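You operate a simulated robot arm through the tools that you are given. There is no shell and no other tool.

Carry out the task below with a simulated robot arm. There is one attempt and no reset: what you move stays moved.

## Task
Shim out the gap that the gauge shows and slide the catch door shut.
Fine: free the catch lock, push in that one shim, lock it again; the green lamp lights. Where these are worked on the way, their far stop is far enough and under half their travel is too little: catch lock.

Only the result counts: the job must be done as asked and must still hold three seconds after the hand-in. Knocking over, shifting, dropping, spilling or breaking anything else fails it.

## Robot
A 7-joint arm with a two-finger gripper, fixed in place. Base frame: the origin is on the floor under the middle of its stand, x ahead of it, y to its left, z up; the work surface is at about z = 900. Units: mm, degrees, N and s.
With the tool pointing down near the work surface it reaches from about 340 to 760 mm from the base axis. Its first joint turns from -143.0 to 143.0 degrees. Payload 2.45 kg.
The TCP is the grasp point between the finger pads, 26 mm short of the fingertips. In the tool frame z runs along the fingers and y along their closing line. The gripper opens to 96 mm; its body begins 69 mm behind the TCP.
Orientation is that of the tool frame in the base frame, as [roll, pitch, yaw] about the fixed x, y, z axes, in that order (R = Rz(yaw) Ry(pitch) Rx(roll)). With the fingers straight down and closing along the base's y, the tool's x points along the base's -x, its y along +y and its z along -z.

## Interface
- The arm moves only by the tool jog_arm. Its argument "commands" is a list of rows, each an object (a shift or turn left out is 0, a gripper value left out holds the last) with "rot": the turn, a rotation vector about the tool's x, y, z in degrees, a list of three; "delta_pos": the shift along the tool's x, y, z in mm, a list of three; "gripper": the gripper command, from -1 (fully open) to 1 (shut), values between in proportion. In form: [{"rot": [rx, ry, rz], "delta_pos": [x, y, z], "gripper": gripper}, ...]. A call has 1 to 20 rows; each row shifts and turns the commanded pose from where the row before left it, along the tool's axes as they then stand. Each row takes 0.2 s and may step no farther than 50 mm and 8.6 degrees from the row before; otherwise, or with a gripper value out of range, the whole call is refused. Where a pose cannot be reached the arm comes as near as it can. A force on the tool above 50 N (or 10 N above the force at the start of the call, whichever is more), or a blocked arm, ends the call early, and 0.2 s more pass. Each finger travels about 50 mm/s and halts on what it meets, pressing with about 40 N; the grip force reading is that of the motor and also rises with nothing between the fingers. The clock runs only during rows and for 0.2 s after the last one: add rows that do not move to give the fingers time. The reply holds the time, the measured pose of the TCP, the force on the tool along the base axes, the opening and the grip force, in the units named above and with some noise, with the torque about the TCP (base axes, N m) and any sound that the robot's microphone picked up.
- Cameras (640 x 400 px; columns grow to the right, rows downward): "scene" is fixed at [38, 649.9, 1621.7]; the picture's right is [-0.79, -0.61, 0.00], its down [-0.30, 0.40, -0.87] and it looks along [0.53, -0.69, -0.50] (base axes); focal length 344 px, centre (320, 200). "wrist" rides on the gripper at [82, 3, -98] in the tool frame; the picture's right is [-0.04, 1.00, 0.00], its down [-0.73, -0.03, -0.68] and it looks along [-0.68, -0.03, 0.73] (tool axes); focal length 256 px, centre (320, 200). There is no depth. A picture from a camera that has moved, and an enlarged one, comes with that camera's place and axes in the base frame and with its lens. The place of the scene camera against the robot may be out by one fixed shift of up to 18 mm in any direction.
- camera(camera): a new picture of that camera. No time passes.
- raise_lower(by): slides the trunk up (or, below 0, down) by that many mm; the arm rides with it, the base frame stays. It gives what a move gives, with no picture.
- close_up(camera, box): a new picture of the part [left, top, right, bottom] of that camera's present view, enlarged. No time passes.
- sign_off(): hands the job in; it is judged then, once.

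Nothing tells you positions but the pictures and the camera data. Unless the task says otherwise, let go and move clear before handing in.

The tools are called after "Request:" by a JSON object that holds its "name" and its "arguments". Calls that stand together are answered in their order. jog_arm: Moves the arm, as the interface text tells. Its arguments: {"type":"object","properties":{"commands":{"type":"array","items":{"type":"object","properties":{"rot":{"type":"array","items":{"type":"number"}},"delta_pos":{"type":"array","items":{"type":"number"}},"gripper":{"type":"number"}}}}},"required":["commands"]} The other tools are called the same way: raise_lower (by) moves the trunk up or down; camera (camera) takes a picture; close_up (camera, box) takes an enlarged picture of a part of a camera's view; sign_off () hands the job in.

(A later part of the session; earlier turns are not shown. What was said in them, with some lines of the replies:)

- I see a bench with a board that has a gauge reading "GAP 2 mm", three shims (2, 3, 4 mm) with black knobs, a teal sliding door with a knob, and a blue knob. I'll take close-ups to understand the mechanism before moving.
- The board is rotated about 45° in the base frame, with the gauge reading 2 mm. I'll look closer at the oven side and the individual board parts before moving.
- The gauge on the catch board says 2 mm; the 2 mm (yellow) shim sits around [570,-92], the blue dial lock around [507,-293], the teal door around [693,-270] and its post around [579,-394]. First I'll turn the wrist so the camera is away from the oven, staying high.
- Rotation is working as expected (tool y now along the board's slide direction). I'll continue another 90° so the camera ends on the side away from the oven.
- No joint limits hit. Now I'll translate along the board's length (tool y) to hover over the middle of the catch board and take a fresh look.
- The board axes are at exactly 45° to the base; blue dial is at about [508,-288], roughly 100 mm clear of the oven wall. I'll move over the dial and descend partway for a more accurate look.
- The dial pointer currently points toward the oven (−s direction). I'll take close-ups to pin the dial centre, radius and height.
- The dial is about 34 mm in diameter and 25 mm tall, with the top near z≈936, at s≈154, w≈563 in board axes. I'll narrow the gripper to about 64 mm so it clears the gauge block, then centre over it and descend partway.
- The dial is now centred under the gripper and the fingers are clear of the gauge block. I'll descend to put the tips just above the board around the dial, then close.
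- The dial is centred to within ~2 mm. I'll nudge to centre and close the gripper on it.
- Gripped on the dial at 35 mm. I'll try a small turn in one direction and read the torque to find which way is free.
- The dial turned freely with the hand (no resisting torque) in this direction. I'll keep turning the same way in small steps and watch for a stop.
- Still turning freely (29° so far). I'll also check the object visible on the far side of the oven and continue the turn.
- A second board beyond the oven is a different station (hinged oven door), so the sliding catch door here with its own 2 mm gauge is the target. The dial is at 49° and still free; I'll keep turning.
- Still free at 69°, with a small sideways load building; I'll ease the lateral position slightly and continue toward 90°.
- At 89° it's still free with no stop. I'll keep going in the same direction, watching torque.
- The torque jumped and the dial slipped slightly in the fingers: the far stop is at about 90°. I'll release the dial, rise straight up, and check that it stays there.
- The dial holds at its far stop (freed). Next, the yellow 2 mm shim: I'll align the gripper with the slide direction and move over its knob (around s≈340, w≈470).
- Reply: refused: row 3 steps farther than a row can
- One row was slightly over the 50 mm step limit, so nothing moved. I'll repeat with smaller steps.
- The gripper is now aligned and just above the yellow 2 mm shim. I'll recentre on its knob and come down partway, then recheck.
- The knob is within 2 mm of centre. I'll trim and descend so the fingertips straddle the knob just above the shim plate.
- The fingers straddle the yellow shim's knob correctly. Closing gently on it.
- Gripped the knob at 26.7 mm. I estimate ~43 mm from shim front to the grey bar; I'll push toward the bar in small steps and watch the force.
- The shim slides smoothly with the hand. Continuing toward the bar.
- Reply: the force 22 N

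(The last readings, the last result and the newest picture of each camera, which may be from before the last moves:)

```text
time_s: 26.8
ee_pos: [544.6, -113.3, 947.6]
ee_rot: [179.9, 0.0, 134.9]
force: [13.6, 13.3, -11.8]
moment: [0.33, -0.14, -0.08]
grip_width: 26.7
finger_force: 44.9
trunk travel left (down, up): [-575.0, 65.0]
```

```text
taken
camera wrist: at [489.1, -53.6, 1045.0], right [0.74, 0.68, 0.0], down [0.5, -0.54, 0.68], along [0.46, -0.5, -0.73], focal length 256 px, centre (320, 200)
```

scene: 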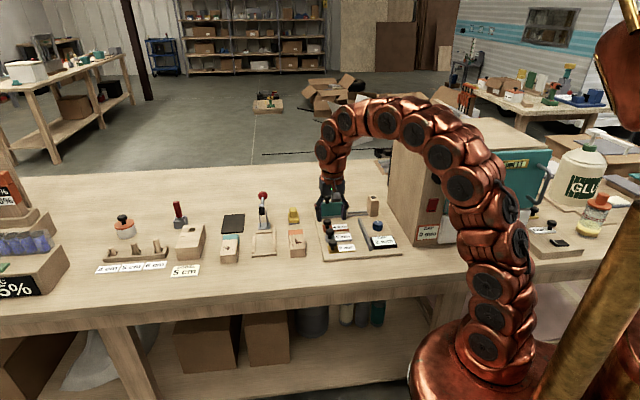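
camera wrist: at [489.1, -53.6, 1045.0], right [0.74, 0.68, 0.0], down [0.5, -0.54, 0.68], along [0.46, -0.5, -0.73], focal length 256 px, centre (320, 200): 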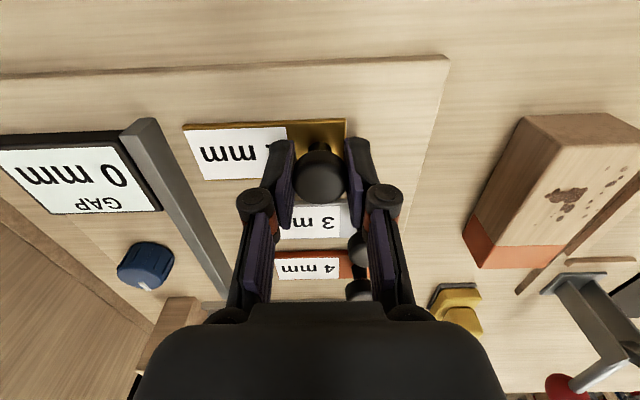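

The gauge now reads 0 mm and the shim has hit its stop after 30 mm of travel. I'll release the knob and lift straight up, then verify it stays.

Request:
{"name": "jog_arm", "arguments": {"commands": [{"delta_pos": [0, 1.5, 0]}, {"gripper": 0.3}, {"gripper": 0.05}, {"delta_pos": [0, 0, 0]}, {"delta_pos": [0, 0, 0]}, {"delta_pos": [0, 0, -30]}, {"delta_pos": [0, 0, -40]}, {"delta_pos": [0, 0, -40]}, {"delta_pos": [0, 0, 0]}]}}

Request:
{"name": "camera", "arguments": {"camera": "wrist"}}

Request:
{"name": "close_up", "arguments": {"camera": "scene", "box": [300, 150, 440, 270]}}

```text
time_s: 28.8
ee_pos: [542.4, -113.8, 1057.6]
ee_rot: [-179.9, 0.1, 134.9]
force: [-0.5, 0.0, 0.6]
moment: [0.01, -0.01, 0.01]
grip_width: 45.6
finger_force: 0.0
trunk travel left (down, up): [-575.0, 65.0]
```

```text
taken
camera wrist: at [487.1, -54.0, 1155.5], right [0.74, 0.68, 0.0], down [0.5, -0.54, 0.68], along [0.46, -0.5, -0.73], focal length 256 px, centre (320, 200)
```

wrist: 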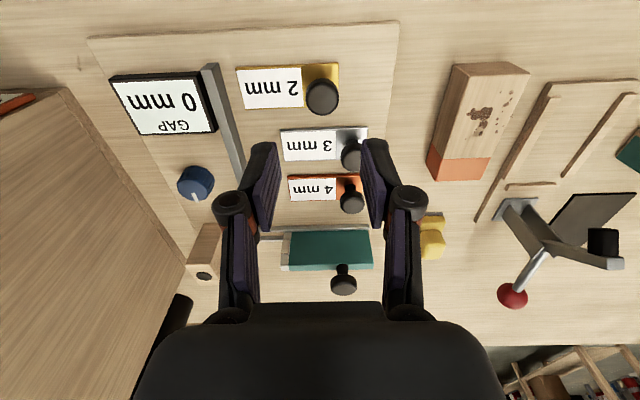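

```text
3.33 times, centred on (370, 210) of scene
camera zoom: at [38.0, 649.9, 1621.7], right [-0.79, -0.61, 0.0], down [-0.3, 0.4, -0.87], along [0.53, -0.69, -0.5], focal length 1148 px, centre (153, 167)
```

zoom: 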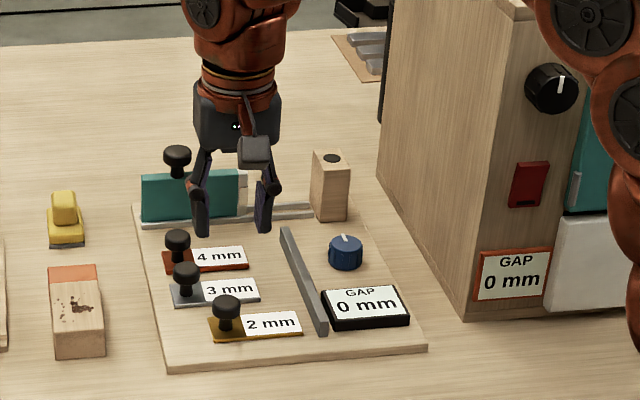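

The shim stays in and the gauge reads 0 mm. Next I'll go back to the blue dial to relock it: moving over it at this height with the gripper opened to about 50 mm to clear the grey bar.

Request:
{"name": "jog_arm", "arguments": {"commands": [{"delta_pos": [-25.1, -36.8, 0], "gripper": -0.04}, {"delta_pos": [-25.1, -36.8, 0]}, {"delta_pos": [-25.1, -36.8, 0]}, {"delta_pos": [-25.1, -36.9, 0]}, {"delta_pos": [0, 0, 20]}, {"delta_pos": [0, 0, 30]}, {"delta_pos": [0, 0, 0]}]}}

Request:
{"name": "camera", "arguments": {"camera": "wrist"}}

```text
time_s: 30.4
ee_pos: [510.9, -287.8, 1007.3]
ee_rot: [-180.0, 0.0, 134.9]
force: [0.9, -1.0, 0.7]
moment: [0.04, 0.02, -0.01]
grip_width: 50.2
finger_force: 0.1
trunk travel left (down, up): [-575.0, 65.0]
```

```text
taken
camera wrist: at [455.2, -228.3, 1104.6], right [0.74, 0.68, 0.0], down [0.5, -0.54, 0.68], along [0.46, -0.5, -0.73], focal length 256 px, centre (320, 200)
```

wrist: 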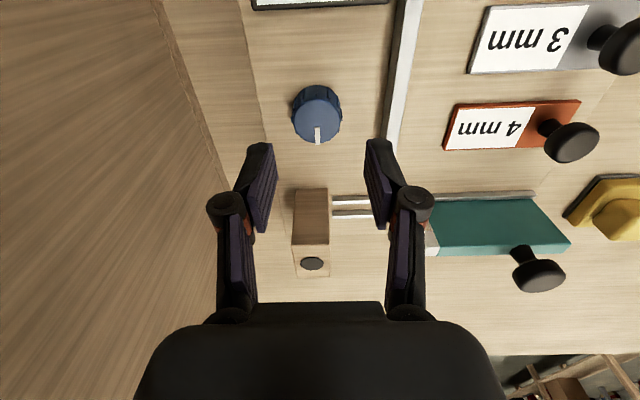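

Request:
{"name": "close_up", "arguments": {"camera": "wrist", "box": [260, 60, 400, 180]}}

```text
3.33 times, centred on (330, 120) of wrist
camera zoom: at [455.2, -228.3, 1104.6], right [0.74, 0.68, 0.0], down [0.5, -0.54, 0.68], along [0.46, -0.5, -0.73], focal length 853 px, centre (287, 467)
```

zoom: 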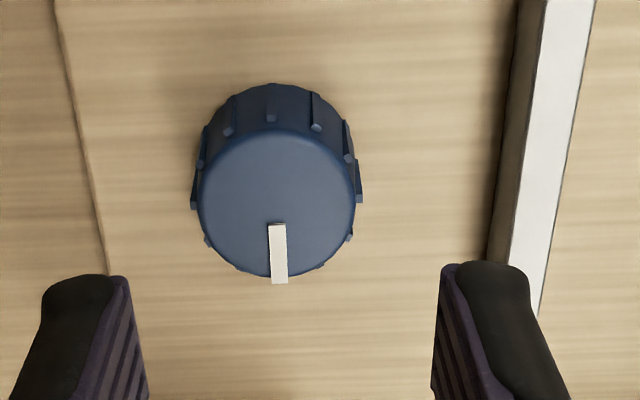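

The dial is about 3 mm off toward the oven; trimming and descending around it.

Request:
{"name": "jog_arm", "arguments": {"commands": [{"delta_pos": [0.6, -2.8, 0]}, {"delta_pos": [0, 0, 20]}, {"delta_pos": [0, 0, 20]}, {"delta_pos": [0, 0, 14]}, {"delta_pos": [0, 0, 10]}, {"delta_pos": [0, 0, 0]}]}}

Request:
{"name": "close_up", "arguments": {"camera": "wrist", "box": [230, 100, 410, 250]}}

```text
time_s: 31.8
ee_pos: [507.2, -289.3, 943.6]
ee_rot: [-180.0, 0.1, 134.9]
force: [0.2, 0.5, -0.7]
moment: [0.01, 0.01, 0.02]
grip_width: 49.6
finger_force: 0.1
trunk travel left (down, up): [-575.0, 65.0]
```

```text
2.67 times, centred on (320, 175) of wrist
camera zoom: at [452.0, -230.4, 1041.0], right [0.74, 0.68, 0.0], down [0.5, -0.54, 0.68], along [0.46, -0.5, -0.73], focal length 683 px, centre (320, 267)
```

zoom: 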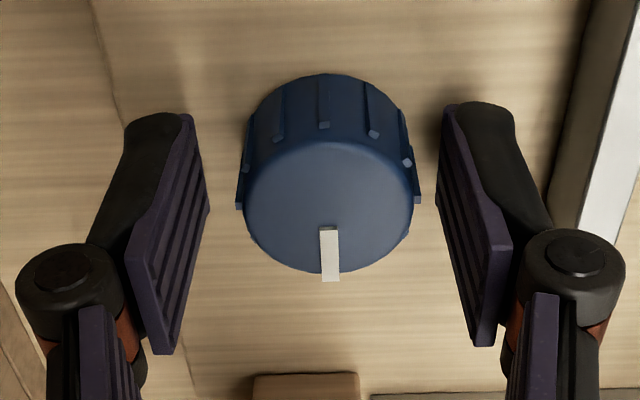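

Well aligned. Closing on the dial.

Request:
{"name": "jog_arm", "arguments": {"commands": [{"delta_pos": [0, 1, 0]}, {"gripper": 0.2}, {"gripper": 0.4}, {"gripper": 0.6}, {"delta_pos": [0, 0, 0]}, {"delta_pos": [0, 0, 0]}]}}

Request:
{"name": "close_up", "arguments": {"camera": "wrist", "box": [230, 100, 410, 250]}}

```text
time_s: 33.2
ee_pos: [507.7, -289.0, 943.3]
ee_rot: [180.0, -0.1, 134.9]
force: [3.8, 3.3, 1.8]
moment: [0.12, -0.05, 0.0]
grip_width: 34.8
finger_force: 45.1
trunk travel left (down, up): [-575.0, 65.0]
```

```text
2.67 times, centred on (320, 175) of wrist
camera zoom: at [453.1, -229.4, 1041.1], right [0.74, 0.68, 0.0], down [0.5, -0.54, 0.68], along [0.46, -0.5, -0.73], focal length 683 px, centre (320, 267)
```

zoom: 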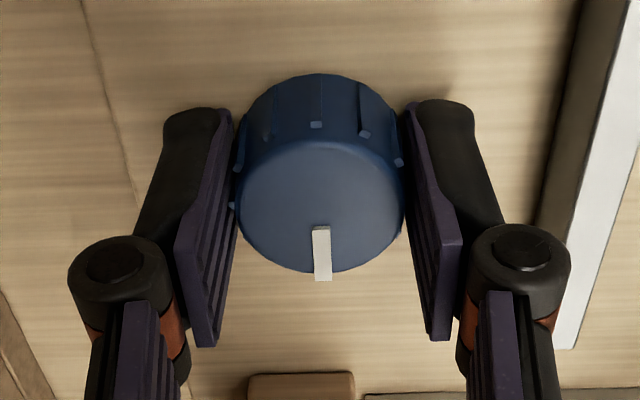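

Gripped. Now turning the dial back the other way (toward its original locked direction) in steps.

Request:
{"name": "jog_arm", "arguments": {"commands": [{"rot": [0, 0, 5]}, {"rot": [0, 0, 5]}, {"rot": [0, 0, 5]}, {"rot": [0, 0, 5]}, {"rot": [0, 0, 5]}, {"rot": [0, 0, 5]}, {"delta_pos": [0, 0, 0]}]}}

Request:
{"name": "close_up", "arguments": {"camera": "wrist", "box": [230, 100, 410, 250]}}

```text
time_s: 34.8
ee_pos: [509.2, -290.0, 942.6]
ee_rot: [-180.0, 0.0, 104.8]
force: [3.8, 10.2, 0.3]
moment: [0.38, 0.09, 0.0]
grip_width: 34.7
finger_force: 45.3
trunk travel left (down, up): [-575.0, 65.0]
```

```text
2.67 times, centred on (320, 175) of wrist
camera zoom: at [491.0, -209.6, 1041.2], right [0.98, 0.22, 0.0], down [0.16, -0.72, 0.68], along [0.15, -0.66, -0.73], focal length 683 px, centre (320, 267)
```

zoom: 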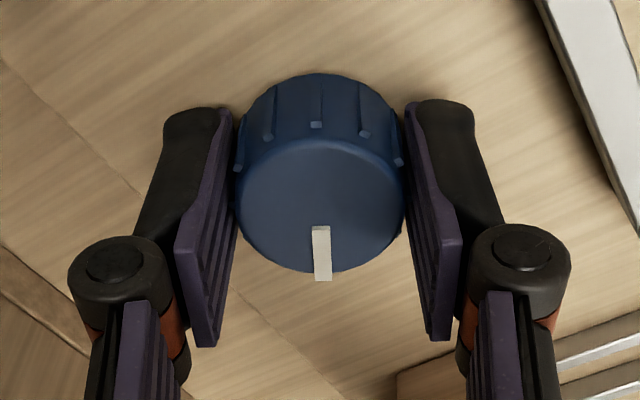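

The dial follows freely; I'll relieve the small lateral load and continue.

Request:
{"name": "jog_arm", "arguments": {"commands": [{"delta_pos": [0.8, 0.3, 0]}, {"rot": [0, 0, 5]}, {"rot": [0, 0, 5]}, {"rot": [0, 0, 5]}, {"rot": [0, 0, 5]}, {"rot": [0, 0, 5]}, {"rot": [0, 0, 5]}, {"delta_pos": [0, 0, 0]}]}}

Request:
{"name": "close_up", "arguments": {"camera": "wrist", "box": [230, 100, 410, 250]}}

```text
time_s: 36.6
ee_pos: [508.0, -290.0, 943.2]
ee_rot: [-179.9, 0.0, 74.8]
force: [8.4, 0.3, 0.8]
moment: [-0.34, -0.04, -0.03]
grip_width: 34.7
finger_force: 45.0
trunk travel left (down, up): [-575.0, 65.0]
```

```text
2.67 times, centred on (320, 175) of wrist
camera zoom: at [533.6, -211.4, 1041.2], right [0.95, -0.3, 0.0], down [-0.22, -0.7, 0.68], along [-0.2, -0.65, -0.73], focal length 683 px, centre (320, 267)
```

zoom: 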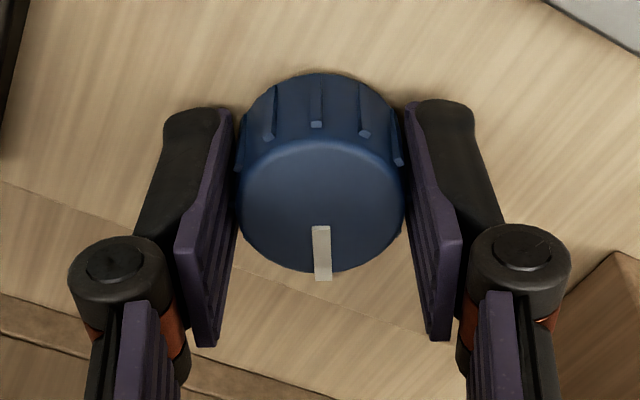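

Sixty degrees back now, still free. Continuing to the original position and slightly on to feel for the stop.

Request:
{"name": "jog_arm", "arguments": {"commands": [{"delta_pos": [0, 0.7, 0]}, {"rot": [0, 0, 5]}, {"rot": [0, 0, 5]}, {"rot": [0, 0, 5]}, {"rot": [0, 0, 5]}, {"rot": [0, 0, 5]}, {"rot": [0, 0, 5]}, {"delta_pos": [0, 0, 0]}]}}

Request:
{"name": "close_up", "arguments": {"camera": "wrist", "box": [230, 100, 410, 250]}}

Request:
{"name": "camera", "arguments": {"camera": "scene"}}

```text
time_s: 38.4
ee_pos: [509.2, -289.6, 943.8]
ee_rot: [-179.9, 0.0, 44.7]
force: [3.9, -2.9, -3.0]
moment: [-0.33, 0.06, 0.03]
grip_width: 35.0
finger_force: 44.9
trunk travel left (down, up): [-575.0, 65.0]
```

```text
2.67 times, centred on (320, 175) of wrist
camera zoom: at [569.7, -234.4, 1041.2], right [0.68, -0.74, 0.0], down [-0.54, -0.5, 0.68], along [-0.5, -0.46, -0.73], focal length 683 px, centre (320, 267)
```

zoom: 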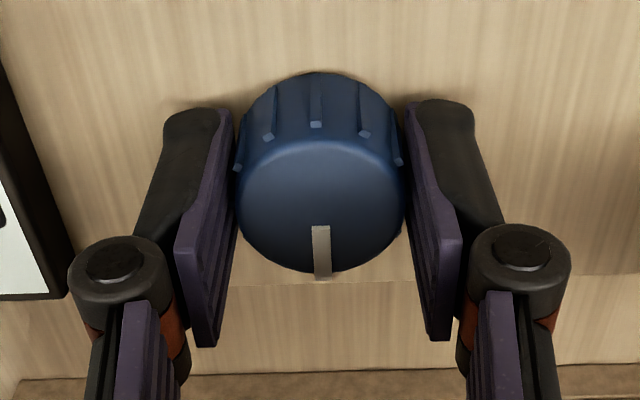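

```text
taken
```

scene: 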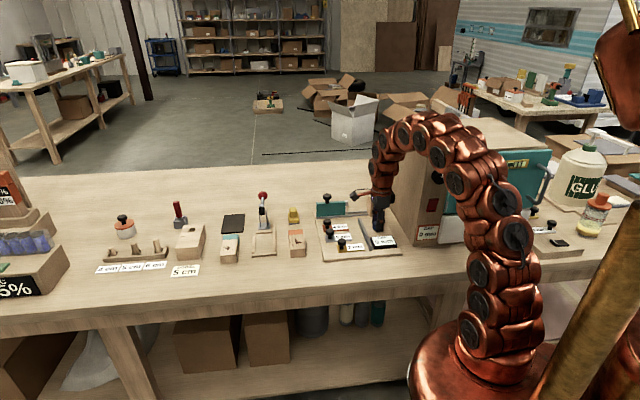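

The dial is back at its original heading. I'll turn a few more degrees gently to confirm it is against its stop.

Request:
{"name": "jog_arm", "arguments": {"commands": [{"rot": [0, 0, 3]}, {"rot": [0, 0, 3]}, {"delta_pos": [0, 0, 0]}]}}

Request:
{"name": "close_up", "arguments": {"camera": "wrist", "box": [230, 100, 410, 250]}}

```text
time_s: 39.2
ee_pos: [508.9, -289.0, 943.5]
ee_rot: [-179.9, 0.0, 38.9]
force: [7.8, -2.6, 0.2]
moment: [-0.23, 0.04, 0.58]
grip_width: 34.5
finger_force: 45.1
trunk travel left (down, up): [-575.0, 65.0]
```

```text
2.67 times, centred on (320, 175) of wrist
camera zoom: at [575.4, -240.6, 1041.4], right [0.6, -0.8, 0.0], down [-0.59, -0.44, 0.68], along [-0.55, -0.4, -0.73], focal length 683 px, centre (320, 267)
```

zoom: 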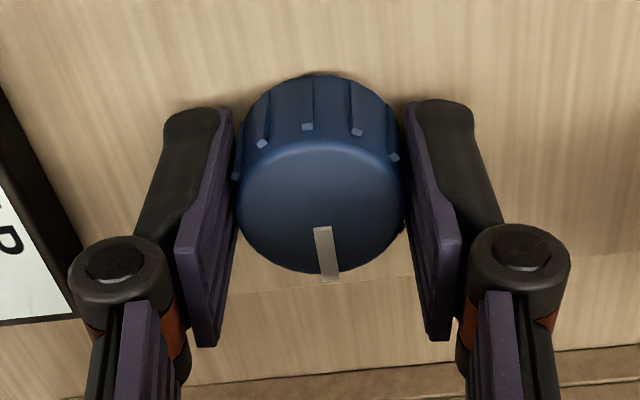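

Torque of 0.58 N·m and slip confirm the dial is at its locked stop. Releasing, rising, and checking the lamp.

Request:
{"name": "jog_arm", "arguments": {"commands": [{"rot": [0, 0, -2]}, {"gripper": 0.1}, {"gripper": -0.04}, {"gripper": -0.2}, {"delta_pos": [0, 0, 0]}, {"delta_pos": [0, 0, -30]}, {"delta_pos": [0, 0, -40]}, {"delta_pos": [0, 0, -40]}, {"delta_pos": [0, 0, 0]}]}}

Request:
{"name": "camera", "arguments": {"camera": "wrist"}}

Request:
{"name": "close_up", "arguments": {"camera": "scene", "box": [300, 150, 440, 270]}}

```text
time_s: 41.2
ee_pos: [509.8, -288.4, 1054.6]
ee_rot: [-180.0, 0.0, 40.9]
force: [-0.7, -0.3, 0.7]
moment: [-0.01, -0.03, -0.02]
grip_width: 57.5
finger_force: 0.1
trunk travel left (down, up): [-575.0, 65.0]
```

```text
taken
camera wrist: at [573.0, -238.3, 1152.1], right [0.62, -0.78, 0.0], down [-0.57, -0.46, 0.68], along [-0.53, -0.42, -0.73], focal length 256 px, centre (320, 200)
```

wrist: 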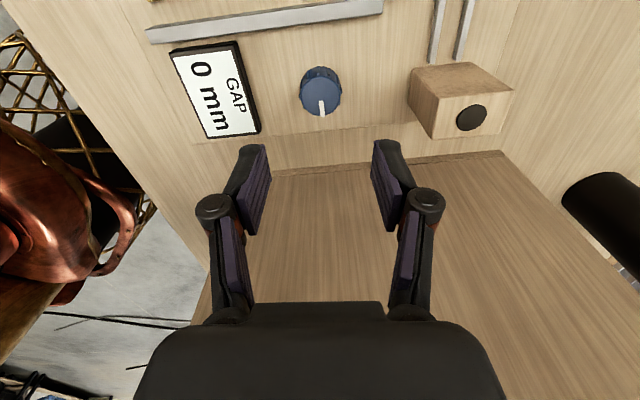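

```text
3.33 times, centred on (370, 210) of scene
camera zoom: at [38.0, 649.9, 1621.7], right [-0.79, -0.61, 0.0], down [-0.3, 0.4, -0.87], along [0.53, -0.69, -0.5], focal length 1148 px, centre (153, 167)
```

zoom: 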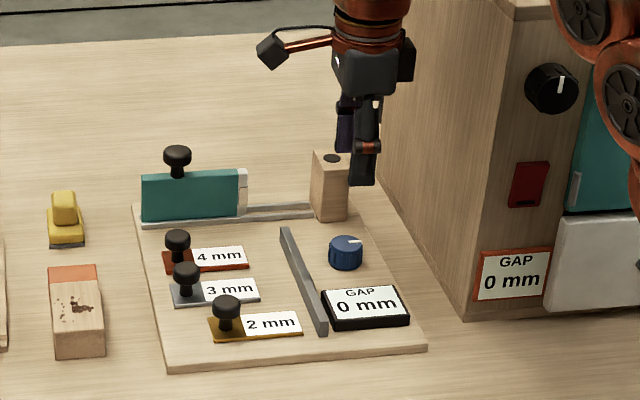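

Gauge reads 0 mm and the lock is back at its stop; the lamp is still dark, presumably waiting on the door. I'll rotate the wrist back, rise a bit, and move toward the door knob (around s≈320, w≈668).

Request:
{"name": "jog_arm", "arguments": {"commands": [{"delta_pos": [0, 0, -40]}, {"rot": [0, 0, -8.5]}, {"rot": [0, 0, -8.5]}, {"rot": [0, 0, -8.5]}, {"rot": [0, 0, -8.5]}, {"rot": [0, 0, -8.5]}, {"rot": [0, 0, -8.5]}, {"rot": [0, 0, -8.5]}, {"rot": [0, 0, -8.5]}, {"rot": [0, 0, -8.5]}, {"rot": [0, 0, -8.5]}, {"rot": [0, 0, -8.5]}, {"rot": [0, 0, -0.6]}, {"delta_pos": [-17, 40, 0]}, {"delta_pos": [-17, 40, 0]}, {"delta_pos": [-17, 40, 0]}, {"delta_pos": [-17, 40, 0]}, {"delta_pos": [0, 0, 0]}]}}

Request:
{"name": "camera", "arguments": {"camera": "wrist"}}

Request:
{"name": "camera", "arguments": {"camera": "scene"}}

```text
time_s: 45.0
ee_pos: [670.0, -224.1, 1092.6]
ee_rot: [-180.0, 0.0, 135.0]
force: [-1.4, 0.3, 0.1]
moment: [0.0, 0.0, 0.0]
grip_width: 57.9
finger_force: 0.0
trunk travel left (down, up): [-575.0, 65.0]
```

```text
taken
camera wrist: at [614.3, -163.9, 1190.7], right [0.74, 0.68, 0.0], down [0.5, -0.54, 0.68], along [0.46, -0.5, -0.73], focal length 256 px, centre (320, 200)
```

wrist: 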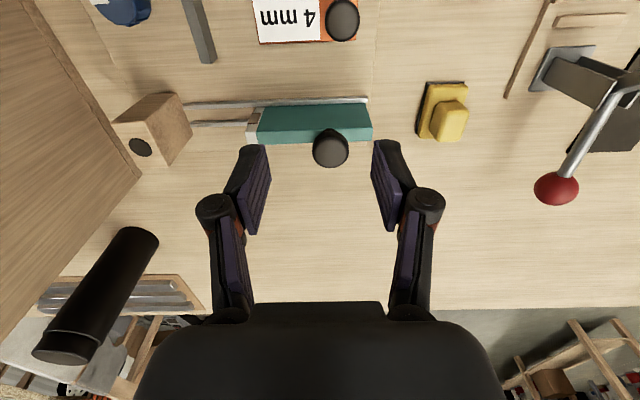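

```text
taken
```

scene: 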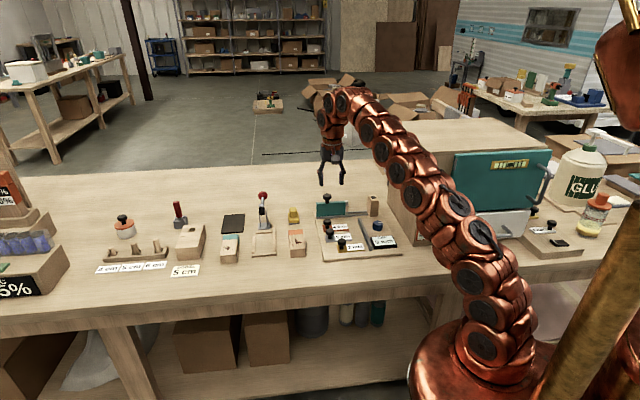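

Request:
{"name": "close_up", "arguments": {"camera": "wrist", "box": [100, 70, 400, 230]}}

Request:
{"name": "close_up", "arguments": {"camera": "scene", "box": [300, 150, 420, 240]}}

```text
2.13 times, centred on (250, 150) of wrist
camera zoom: at [614.3, -163.9, 1190.7], right [0.74, 0.68, 0.0], down [0.5, -0.54, 0.68], along [0.46, -0.5, -0.73], focal length 546 px, centre (469, 307)
```

zoom: 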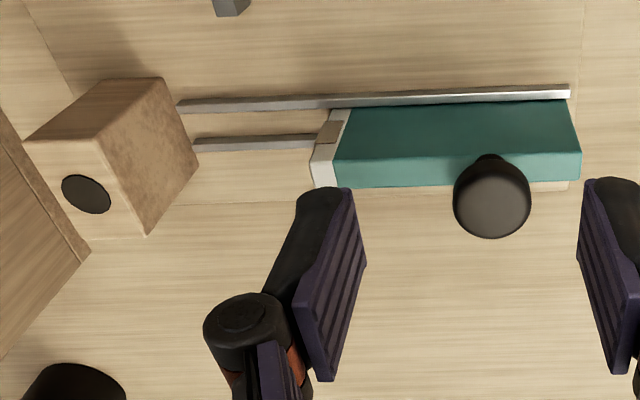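

```text
4.44 times, centred on (360, 195) of scene
camera zoom: at [38.0, 649.9, 1621.7], right [-0.79, -0.61, 0.0], down [-0.3, 0.4, -0.87], along [0.53, -0.69, -0.5], focal length 1530 px, centre (142, 222)
```

zoom: 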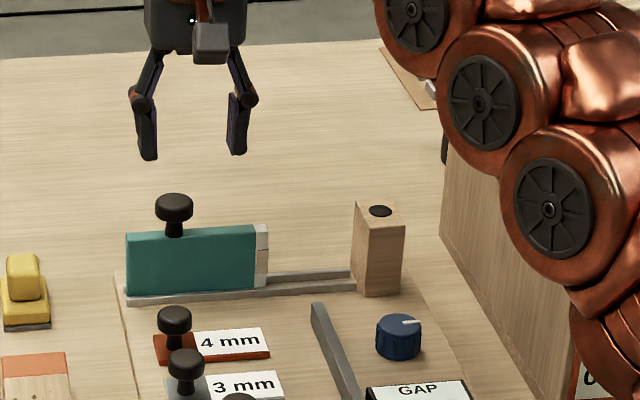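

The door knob is at about s≈322, w≈680 with its top near z≈985, and the door has ~72 mm to travel to the post. I'll move over the knob at this height and check alignment.

Request:
{"name": "jog_arm", "arguments": {"commands": [{"delta_pos": [-23, 7, 0], "gripper": -0.33}, {"delta_pos": [-22, 0, 0]}, {"delta_pos": [0, 0, 15]}, {"delta_pos": [0, 0, 0]}]}}

Request:
{"name": "camera", "arguments": {"camera": "wrist"}}

Request:
{"name": "camera", "arguments": {"camera": "scene"}}

```text
time_s: 46.0
ee_pos: [680.0, -230.0, 1078.0]
ee_rot: [-180.0, 0.0, 135.0]
force: [0.3, 0.0, -0.5]
moment: [0.03, 0.0, -0.01]
grip_width: 64.2
finger_force: 0.0
out of reach, approached as far as the arm can: row 1, 2
trunk travel left (down, up): [-575.0, 65.0]
```

```text
taken
camera wrist: at [625.3, -169.9, 1175.5], right [0.74, 0.68, 0.0], down [0.5, -0.54, 0.68], along [0.46, -0.5, -0.73], focal length 256 px, centre (320, 200)
```

wrist: 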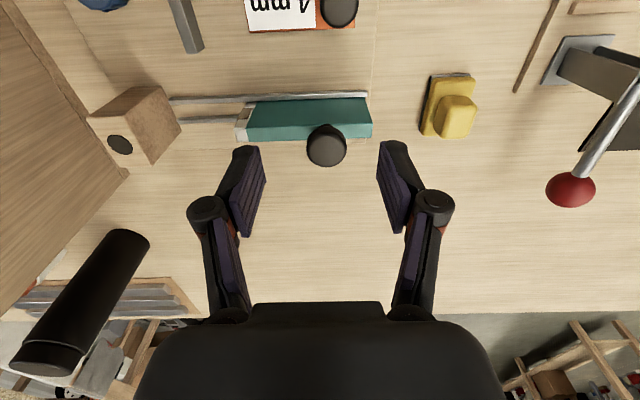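

```text
taken
```

scene: 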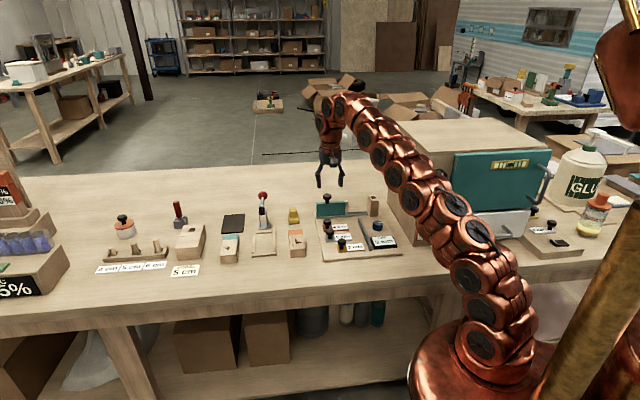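

At this height the arm is at full stretch, short of the knob by ~30 mm. Raising the trunk levels the shoulder with the wrist and should extend the reach, so I'll raise it 65 mm.

Request:
{"name": "raise_lower", "arguments": {"by": 65}}

```text
time_s: 47.0
ee_pos: [681.1, -229.2, 1143.3]
ee_rot: [-180.0, 0.0, 135.1]
force: [0.2, 0.8, -0.4]
moment: [-0.02, 0.0, 0.0]
grip_width: 64.1
finger_force: 0.1
trunk travel left (down, up): [-640.0, 0.0]
```

Trunk raised. Now I'll lower to just above the knob height, still short of it, then extend outward.

Request:
{"name": "jog_arm", "arguments": {"commands": [{"delta_pos": [0, 0, 40]}, {"delta_pos": [0, 0, 40]}, {"delta_pos": [0, 0, 38]}, {"delta_pos": [0, 0, 0]}]}}

Request:
{"name": "camera", "arguments": {"camera": "wrist"}}

```text
time_s: 48.0
ee_pos: [680.2, -230.8, 1024.4]
ee_rot: [-179.9, 0.0, 135.0]
force: [0.7, -0.1, 0.2]
moment: [-0.03, 0.0, 0.02]
grip_width: 64.0
finger_force: 0.0
trunk travel left (down, up): [-640.0, 0.0]
```

```text
taken
camera wrist: at [625.1, -170.1, 1122.2], right [0.74, 0.68, 0.0], down [0.5, -0.54, 0.68], along [0.46, -0.5, -0.73], focal length 256 px, centre (320, 200)
```

wrist: 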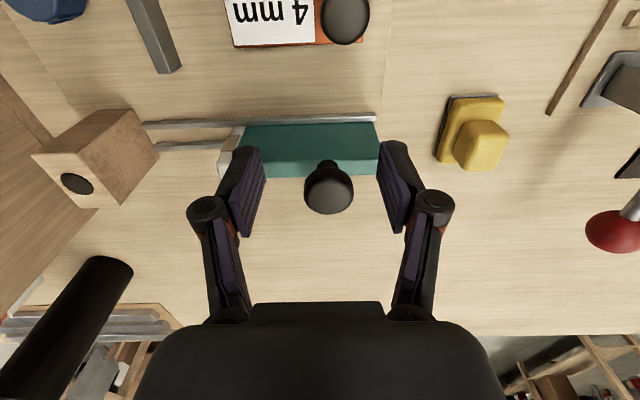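

Request:
{"name": "close_up", "arguments": {"camera": "wrist", "box": [210, 100, 430, 250]}}

Request:
{"name": "close_up", "arguments": {"camera": "scene", "box": [300, 150, 400, 230]}}

```text
2.67 times, centred on (320, 175) of wrist
camera zoom: at [625.1, -170.1, 1122.2], right [0.74, 0.68, 0.0], down [0.5, -0.54, 0.68], along [0.46, -0.5, -0.73], focal length 683 px, centre (320, 267)
```

zoom: 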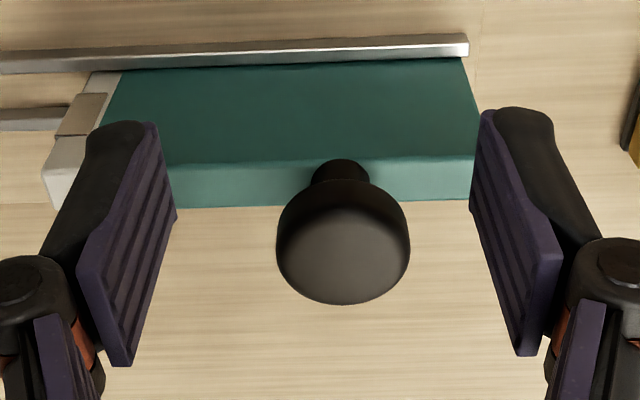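

```text
5.00 times, centred on (350, 190) of scene
camera zoom: at [38.0, 649.9, 1621.7], right [-0.79, -0.61, 0.0], down [-0.3, 0.4, -0.87], along [0.53, -0.69, -0.5], focal length 1722 px, centre (170, 250)
```

zoom: 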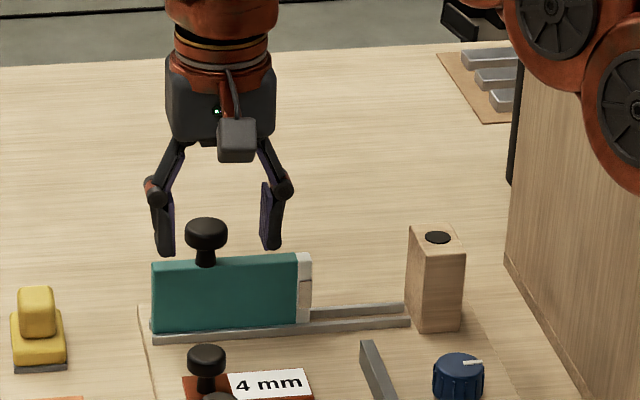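

Re-estimating from the closer view, the knob top is nearer z≈1004 at s≈321, w≈669, which is within reach now. Extending outward at this height with the fingers straddling it.

Request:
{"name": "jog_arm", "arguments": {"commands": [{"delta_pos": [0, 3.7, -8]}, {"delta_pos": [-12, 0, 0]}, {"delta_pos": [-12, 0, 0]}, {"delta_pos": [0, 0, 0]}]}}

Request:
{"name": "close_up", "arguments": {"camera": "wrist", "box": [210, 100, 430, 250]}}

Request:
{"name": "close_up", "arguments": {"camera": "scene", "box": [300, 150, 400, 230]}}

```text
time_s: 49.0
ee_pos: [700.4, -244.0, 1031.4]
ee_rot: [-180.0, 0.0, 134.9]
force: [0.2, 0.0, 0.1]
moment: [-0.01, -0.05, 0.01]
grip_width: 63.7
finger_force: 0.0
trunk travel left (down, up): [-640.0, 0.0]
```

```text
2.67 times, centred on (320, 175) of wrist
camera zoom: at [644.6, -184.5, 1130.4], right [0.74, 0.68, 0.0], down [0.5, -0.54, 0.68], along [0.46, -0.5, -0.73], focal length 683 px, centre (320, 267)
```

zoom: 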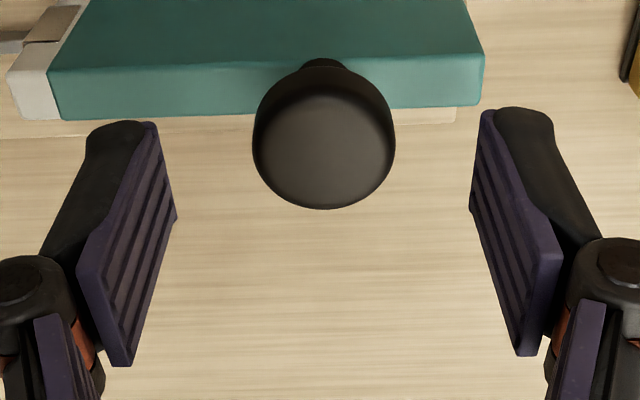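

```text
5.00 times, centred on (350, 190) of scene
camera zoom: at [38.0, 649.9, 1621.7], right [-0.79, -0.61, 0.0], down [-0.3, 0.4, -0.87], along [0.53, -0.69, -0.5], focal length 1722 px, centre (170, 250)
```

zoom: 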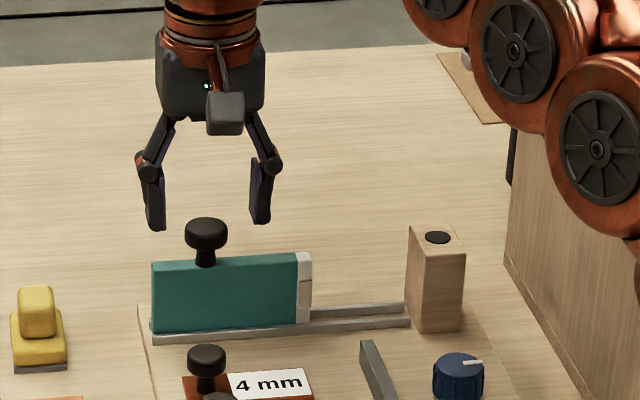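

The knob is nearly centred (about 3.5 mm nearer to the base than the TCP). Trimming and lowering around it, then rechecking.

Request:
{"name": "jog_arm", "arguments": {"commands": [{"delta_pos": [3.5, 0.3, 0]}, {"delta_pos": [0, 0, 10]}, {"delta_pos": [0, 0, 10]}, {"delta_pos": [0, 0, 0]}]}}

Request:
{"name": "close_up", "arguments": {"camera": "wrist", "box": [210, 100, 430, 250]}}

Request:
{"name": "close_up", "arguments": {"camera": "scene", "box": [300, 150, 400, 230]}}

```text
time_s: 50.0
ee_pos: [697.7, -242.0, 1013.7]
ee_rot: [179.9, 0.0, 135.0]
force: [-0.3, -0.2, -0.2]
moment: [-0.03, 0.01, 0.01]
grip_width: 63.8
finger_force: 0.1
trunk travel left (down, up): [-640.0, 0.0]
```

```text
2.67 times, centred on (320, 175) of wrist
camera zoom: at [642.6, -181.6, 1110.5], right [0.73, 0.68, 0.0], down [0.5, -0.54, 0.68], along [0.46, -0.5, -0.73], focal length 683 px, centre (320, 267)
```

zoom: 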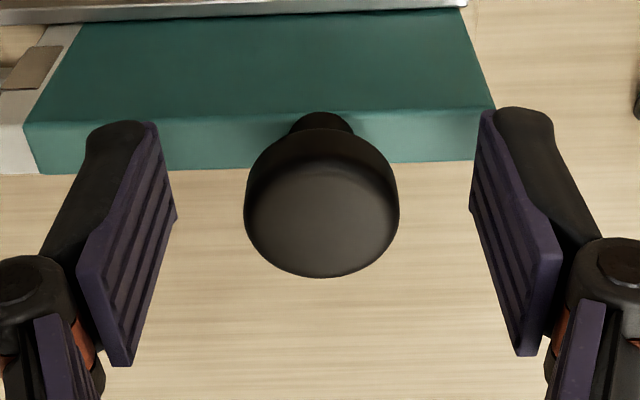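

```text
5.00 times, centred on (350, 190) of scene
camera zoom: at [38.0, 649.9, 1621.7], right [-0.79, -0.61, 0.0], down [-0.3, 0.4, -0.87], along [0.53, -0.69, -0.5], focal length 1722 px, centre (170, 250)
```

zoom: 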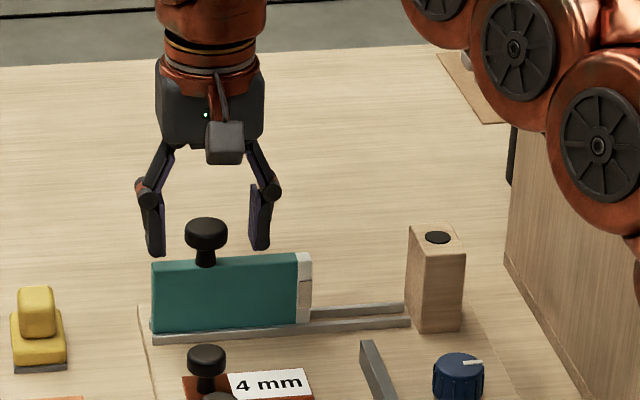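

The knob is centred between the fingers. Closing on it.

Request:
{"name": "jog_arm", "arguments": {"commands": [{"delta_pos": [0, 0, 2]}, {"gripper": 0.0}, {"gripper": 0.25}, {"gripper": 0.5}, {"gripper": 0.65}, {"delta_pos": [0, 0, 0]}]}}

Request:
{"name": "camera", "arguments": {"camera": "wrist"}}

```text
time_s: 51.4
ee_pos: [697.9, -242.5, 1010.8]
ee_rot: [179.9, 0.1, 135.0]
force: [-0.1, -0.2, 0.7]
moment: [-0.01, -0.01, 0.01]
grip_width: 30.8
finger_force: 44.4
trunk travel left (down, up): [-640.0, 0.0]
```

```text
taken
camera wrist: at [642.6, -181.5, 1108.9], right [0.74, 0.68, 0.0], down [0.5, -0.54, 0.68], along [0.46, -0.5, -0.73], focal length 256 px, centre (320, 200)
```

wrist: 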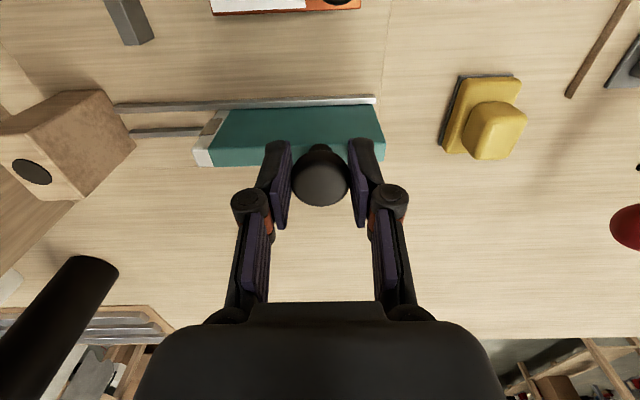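

Gripped at 30.8 mm. Sliding the door toward the post in small steps.

Request:
{"name": "jog_arm", "arguments": {"commands": [{"delta_pos": [0, -4, 0]}, {"delta_pos": [0, -4, 0]}, {"delta_pos": [0, -4, 0]}, {"delta_pos": [0, -4, 0]}, {"delta_pos": [0, -4, 0]}, {"delta_pos": [0, 0, 0]}]}}

Request:
{"name": "camera", "arguments": {"camera": "wrist"}}

```text
time_s: 52.8
ee_pos: [683.3, -254.7, 1011.4]
ee_rot: [180.0, 0.0, 135.0]
force: [4.7, -3.5, 6.6]
moment: [0.27, 0.19, -0.01]
grip_width: 30.8
finger_force: 45.1
trunk travel left (down, up): [-640.0, 0.0]
```

```text
taken
camera wrist: at [628.1, -195.9, 1108.9], right [0.74, 0.68, 0.0], down [0.5, -0.54, 0.68], along [0.46, -0.5, -0.73], focal length 256 px, centre (320, 200)
```

wrist: 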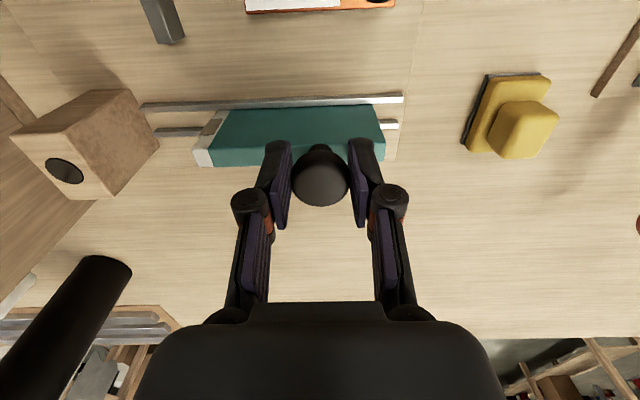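

The door slides freely. Continuing, with tiny corrections for the side load.

Request:
{"name": "jog_arm", "arguments": {"commands": [{"delta_pos": [-0.5, -4, -0.4]}, {"delta_pos": [0, -4, 0]}, {"delta_pos": [0, -4, 0]}, {"delta_pos": [0, -4, 0]}, {"delta_pos": [0, -4, 0]}, {"delta_pos": [0, -4, 0]}, {"delta_pos": [0, -4, 0]}, {"delta_pos": [0, 0, 0]}]}}

Request:
{"name": "camera", "arguments": {"camera": "wrist"}}

```text
time_s: 54.6
ee_pos: [662.8, -276.0, 1010.9]
ee_rot: [180.0, 0.0, 135.0]
force: [-0.6, 2.2, 7.2]
moment: [-0.28, -0.28, 0.13]
grip_width: 30.9
finger_force: 44.9
trunk travel left (down, up): [-640.0, 0.0]
```

```text
taken
camera wrist: at [608.3, -215.7, 1108.8], right [0.73, 0.68, 0.0], down [0.5, -0.54, 0.68], along [0.46, -0.5, -0.73], focal length 256 px, centre (320, 200)
```

wrist: 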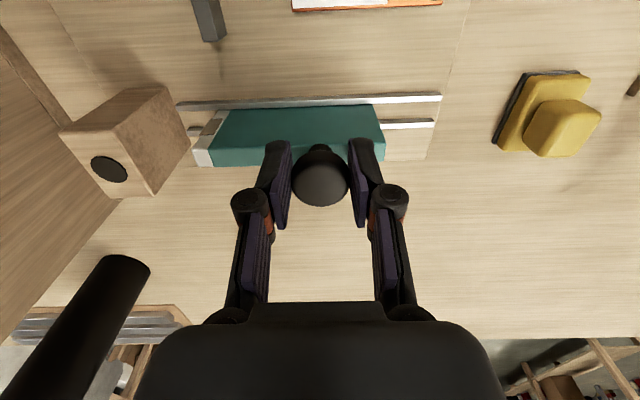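

About 48 mm done; the post is close. Continuing in smaller steps.

Request:
{"name": "jog_arm", "arguments": {"commands": [{"delta_pos": [0, -3, -0.4]}, {"delta_pos": [0, -3, 0]}, {"delta_pos": [0, -3, 0]}, {"delta_pos": [0, -3, 0]}, {"delta_pos": [0, -3, 0]}, {"delta_pos": [0, 0, 0]}]}}

Request:
{"name": "camera", "arguments": {"camera": "wrist"}}

```text
time_s: 56.0
ee_pos: [654.0, -286.5, 1011.2]
ee_rot: [-179.9, -0.1, 134.9]
force: [-3.3, 4.1, -5.5]
moment: [0.11, 0.13, -0.06]
grip_width: 31.2
finger_force: 44.8
trunk travel left (down, up): [-640.0, 0.0]
```

```text
taken
camera wrist: at [598.0, -226.3, 1108.9], right [0.74, 0.68, 0.0], down [0.5, -0.54, 0.68], along [0.46, -0.5, -0.73], focal length 256 px, centre (320, 200)
```

wrist: 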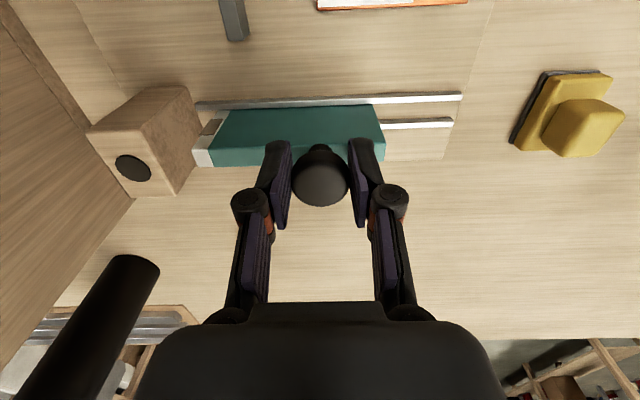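

Nearly at the post now. Going on with 2 mm steps until contact.

Request:
{"name": "jog_arm", "arguments": {"commands": [{"delta_pos": [0, -2, 0.2]}, {"delta_pos": [0, -2, 0]}, {"delta_pos": [0, -2, 0]}, {"delta_pos": [0, -2, 0]}, {"delta_pos": [0, -2, 0]}, {"delta_pos": [0, 0, 0]}]}}

Request:
{"name": "camera", "arguments": {"camera": "wrist"}}

Request:
{"name": "close_up", "arguments": {"camera": "scene", "box": [300, 150, 420, 250]}}

```text
time_s: 57.4
ee_pos: [646.7, -293.5, 1011.0]
ee_rot: [-179.9, 0.0, 135.0]
force: [-6.9, 7.9, -9.6]
moment: [0.35, 0.26, 0.05]
grip_width: 31.0
finger_force: 44.5
trunk travel left (down, up): [-640.0, 0.0]
```

```text
taken
camera wrist: at [591.2, -233.0, 1108.9], right [0.73, 0.68, 0.0], down [0.5, -0.54, 0.68], along [0.46, -0.5, -0.73], focal length 256 px, centre (320, 200)
```

wrist: 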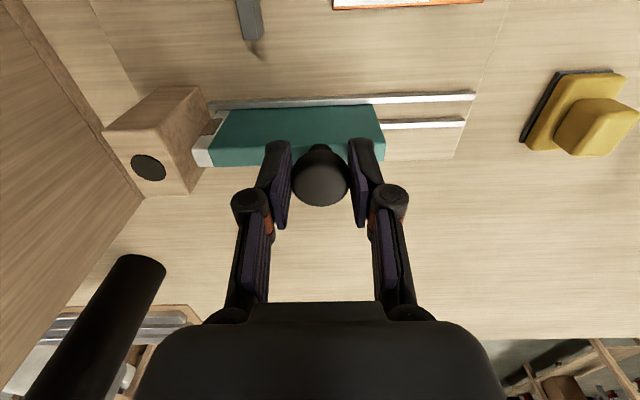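

```text
4.00 times, centred on (360, 200) of scene
camera zoom: at [38.0, 649.9, 1621.7], right [-0.79, -0.61, 0.0], down [-0.3, 0.4, -0.87], along [0.53, -0.69, -0.5], focal length 1377 px, centre (160, 200)
```

zoom: 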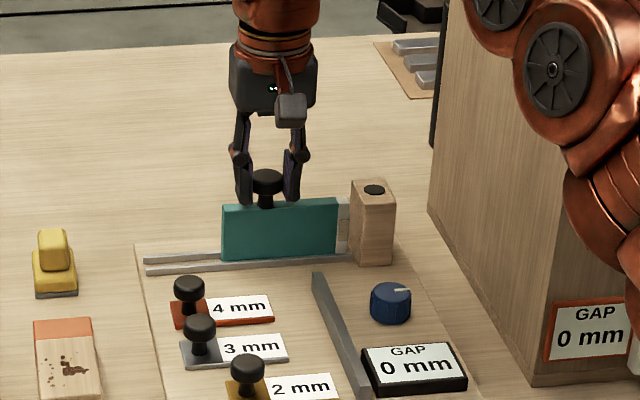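

The door's white end is just a few mm from the post. Easing the side load and continuing.

Request:
{"name": "jog_arm", "arguments": {"commands": [{"delta_pos": [0.8, 0, 0.5]}, {"delta_pos": [0, -2, 0]}, {"delta_pos": [0, -2, 0]}, {"delta_pos": [0, -2, 0]}, {"delta_pos": [0, 0, 0]}]}}

Request:
{"name": "close_up", "arguments": {"camera": "wrist", "box": [90, 60, 400, 230]}}

Request:
{"name": "close_up", "arguments": {"camera": "scene", "box": [320, 170, 420, 250]}}

```text
time_s: 58.6
ee_pos: [643.1, -296.8, 1011.2]
ee_rot: [180.0, 0.1, 135.1]
force: [-0.6, 1.4, -9.0]
moment: [-0.11, -0.13, -0.02]
grip_width: 31.0
finger_force: 45.5
trunk travel left (down, up): [-640.0, 0.0]
```

```text
2.06 times, centred on (245, 145) of wrist
camera zoom: at [587.0, -237.1, 1108.9], right [0.74, 0.68, 0.0], down [0.5, -0.54, 0.68], along [0.46, -0.5, -0.73], focal length 528 px, centre (475, 314)
```

zoom: 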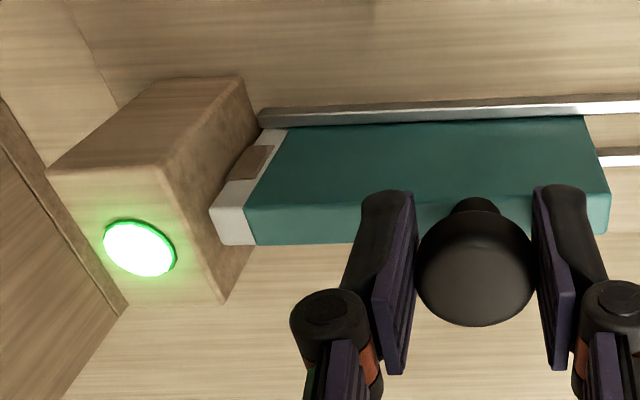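

```text
5.00 times, centred on (370, 210) of scene
camera zoom: at [38.0, 649.9, 1621.7], right [-0.79, -0.61, 0.0], down [-0.3, 0.4, -0.87], along [0.53, -0.69, -0.5], focal length 1722 px, centre (70, 150)
```

zoom: 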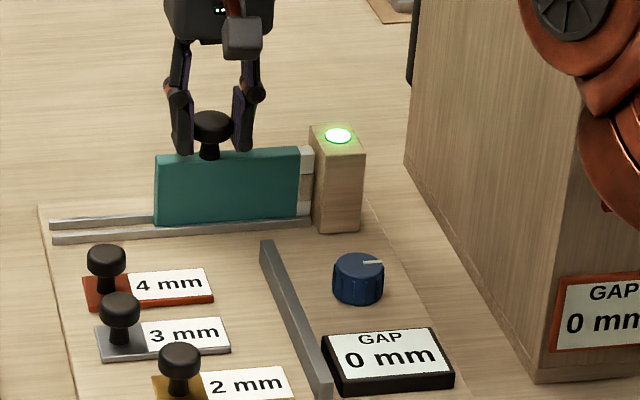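

The lamp is lit green. I'll press the door a little further until I feel the stop to be sure it's fully shut.

Request:
{"name": "jog_arm", "arguments": {"commands": [{"delta_pos": [0, -1, 0.3]}, {"delta_pos": [0, -1, 0]}, {"delta_pos": [0, -1, 0]}, {"delta_pos": [0, 0, 0]}]}}

Request:
{"name": "close_up", "arguments": {"camera": "wrist", "box": [90, 60, 400, 230]}}

```text
time_s: 59.6
ee_pos: [641.1, -298.4, 1011.2]
ee_rot: [-180.0, 0.1, 135.1]
force: [11.1, 6.7, -2.9]
moment: [0.22, -0.2, 0.02]
grip_width: 31.0
finger_force: 45.1
trunk travel left (down, up): [-640.0, 0.0]
```

```text
2.06 times, centred on (245, 145) of wrist
camera zoom: at [585.8, -238.2, 1108.8], right [0.73, 0.68, 0.0], down [0.5, -0.54, 0.68], along [0.46, -0.5, -0.73], focal length 528 px, centre (475, 314)
```

zoom: 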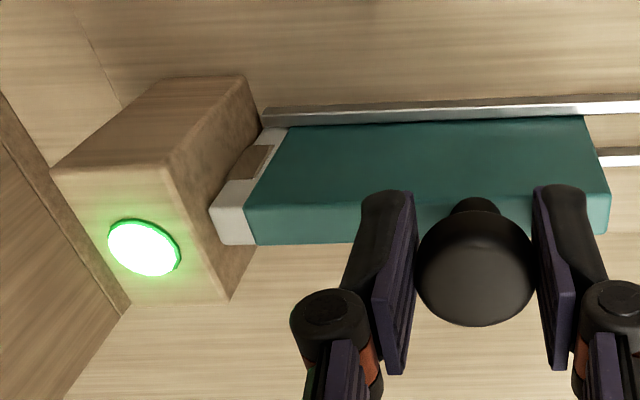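

A 13 N reaction shows the door is against its stop. Releasing the knob, rising straight up, and checking.

Request:
{"name": "jog_arm", "arguments": {"commands": [{"gripper": 0.25}, {"gripper": 0.0}, {"gripper": -0.2}, {"delta_pos": [0, 0, 0]}, {"delta_pos": [0, 0, 0]}, {"delta_pos": [0, 0, -20]}, {"delta_pos": [0, 0, -30]}, {"delta_pos": [0, 0, -30]}, {"delta_pos": [0, 0, 0]}]}}

Request:
{"name": "camera", "arguments": {"camera": "wrist"}}

Request:
{"name": "close_up", "arguments": {"camera": "scene", "box": [300, 160, 440, 270]}}

```text
time_s: 61.6
ee_pos: [639.9, -298.6, 1092.5]
ee_rot: [-180.0, 0.0, 135.1]
force: [0.4, 0.2, 0.1]
moment: [0.0, -0.01, -0.01]
grip_width: 57.9
finger_force: 0.1
trunk travel left (down, up): [-640.0, 0.0]
```

```text
taken
camera wrist: at [584.0, -238.5, 1189.9], right [0.73, 0.68, 0.0], down [0.5, -0.54, 0.68], along [0.46, -0.5, -0.73], focal length 256 px, centre (320, 200)
```

wrist: 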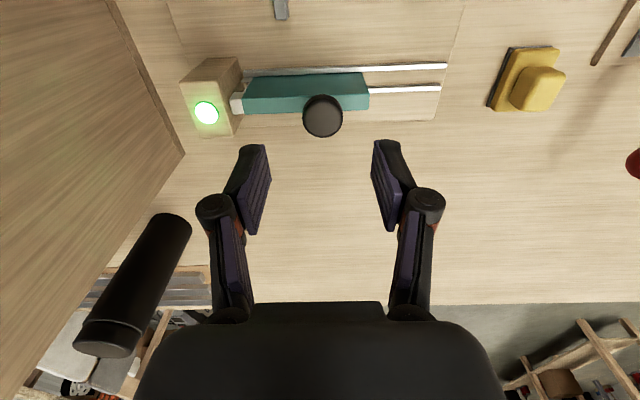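

```text
3.64 times, centred on (370, 215) of scene
camera zoom: at [38.0, 649.9, 1621.7], right [-0.79, -0.61, 0.0], down [-0.3, 0.4, -0.87], along [0.53, -0.69, -0.5], focal length 1252 px, centre (138, 146)
```

zoom: 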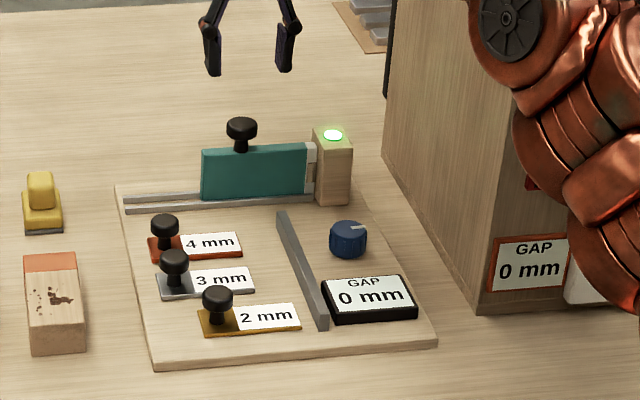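

Door shut, lamp green, gauge at 0 mm and the dial at its locked stop, all holding after release. I'll move the hand clear and wait a moment to confirm before handing in.

Request:
{"name": "jog_arm", "arguments": {"commands": [{"delta_pos": [30, 10, -15]}, {"delta_pos": [30, 10, -20]}, {"delta_pos": [30, 10, -20]}, {"delta_pos": [30, 10, -20]}, {"delta_pos": [0, 0, 0]}, {"delta_pos": [0, 0, 0]}, {"delta_pos": [0, 0, 0]}, {"delta_pos": [0, 0, 0]}, {"delta_pos": [0, 0, 0]}, {"delta_pos": [0, 0, 0]}, {"delta_pos": [0, 0, 0]}, {"delta_pos": [0, 0, 0]}]}}

Request:
{"name": "camera", "arguments": {"camera": "scene"}}

Request:
{"name": "close_up", "arguments": {"camera": "scene", "box": [300, 160, 440, 270]}}

Request:
{"name": "camera", "arguments": {"camera": "wrist"}}

```text
time_s: 64.2
ee_pos: [582.8, -184.7, 1166.5]
ee_rot: [-180.0, 0.0, 135.0]
force: [-0.2, -0.7, 0.1]
moment: [0.01, -0.01, -0.01]
grip_width: 57.2
finger_force: 0.0
trunk travel left (down, up): [-640.0, 0.0]
```

```text
taken
```

scene: 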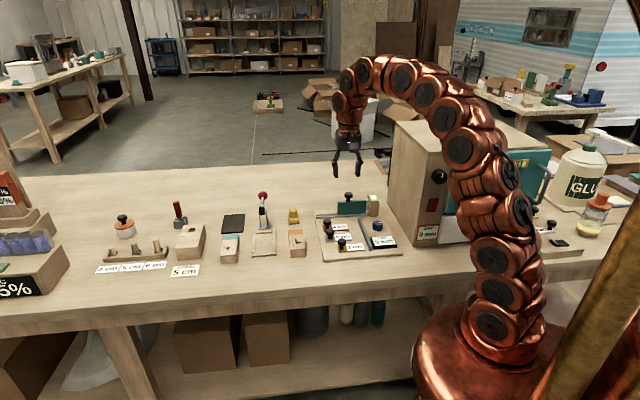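

```text
3.64 times, centred on (370, 215) of scene
camera zoom: at [38.0, 649.9, 1621.7], right [-0.79, -0.61, 0.0], down [-0.3, 0.4, -0.87], along [0.53, -0.69, -0.5], focal length 1252 px, centre (138, 146)
```

zoom: 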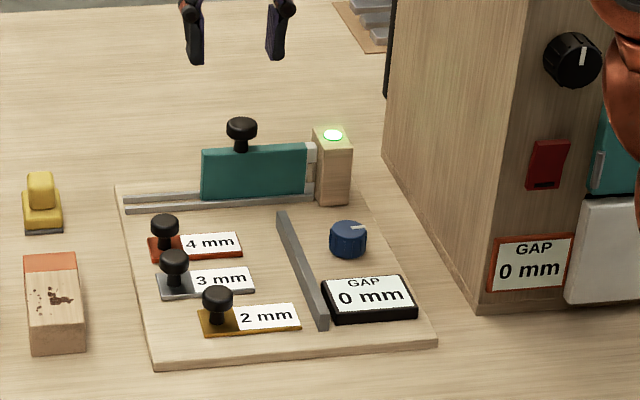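

```text
taken
camera wrist: at [527.9, -125.5, 1263.3], right [0.74, 0.68, 0.0], down [0.5, -0.54, 0.68], along [0.46, -0.5, -0.73], focal length 256 px, centre (320, 200)
```

wrist: 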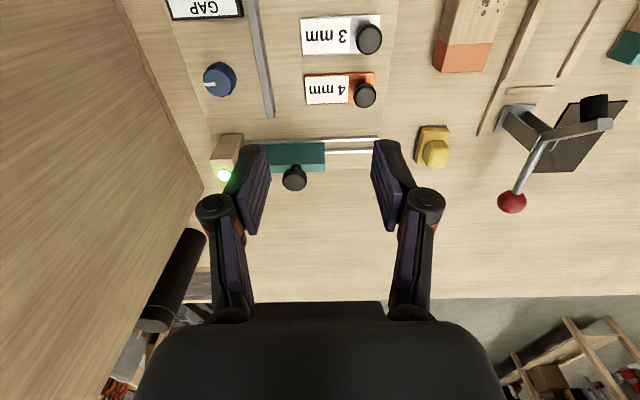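

The lamp is still green. The door is shut, the gauge reads 0 mm, only the 2 mm shim is in and the dial is locked. The hand is clear and nothing else has moved, so I'm handing in.

Request:
{"name": "sign_off", "arguments": {}}

```text
The job is handed in.
```

The catch door is shut, and its green lamp was still lit about three seconds after I let go, just before I handed the job in.

- **Lock freed:** I took the blue dial to be the catch lock and turned it to its far stop, about 90°.
- **Shim:** The gauge read 2 mm, so I pushed in only the 2 mm shim until it stopped, after about 30 mm. The gauge then read 0 mm.
- **Lock closed:** I turned the dial back until it met its stop in the original position.
- **Door:** I slid the door about 80 mm until it met the post, and the lamp came on just before it stopped.

The arm couldn't quite reach the door knob at first, so I raised the trunk 65 mm and left it there. In the last pictures the 3 mm and 4 mm shims and everything else near the board looked undisturbed. The hand-in reply didn't say whether the job passed.
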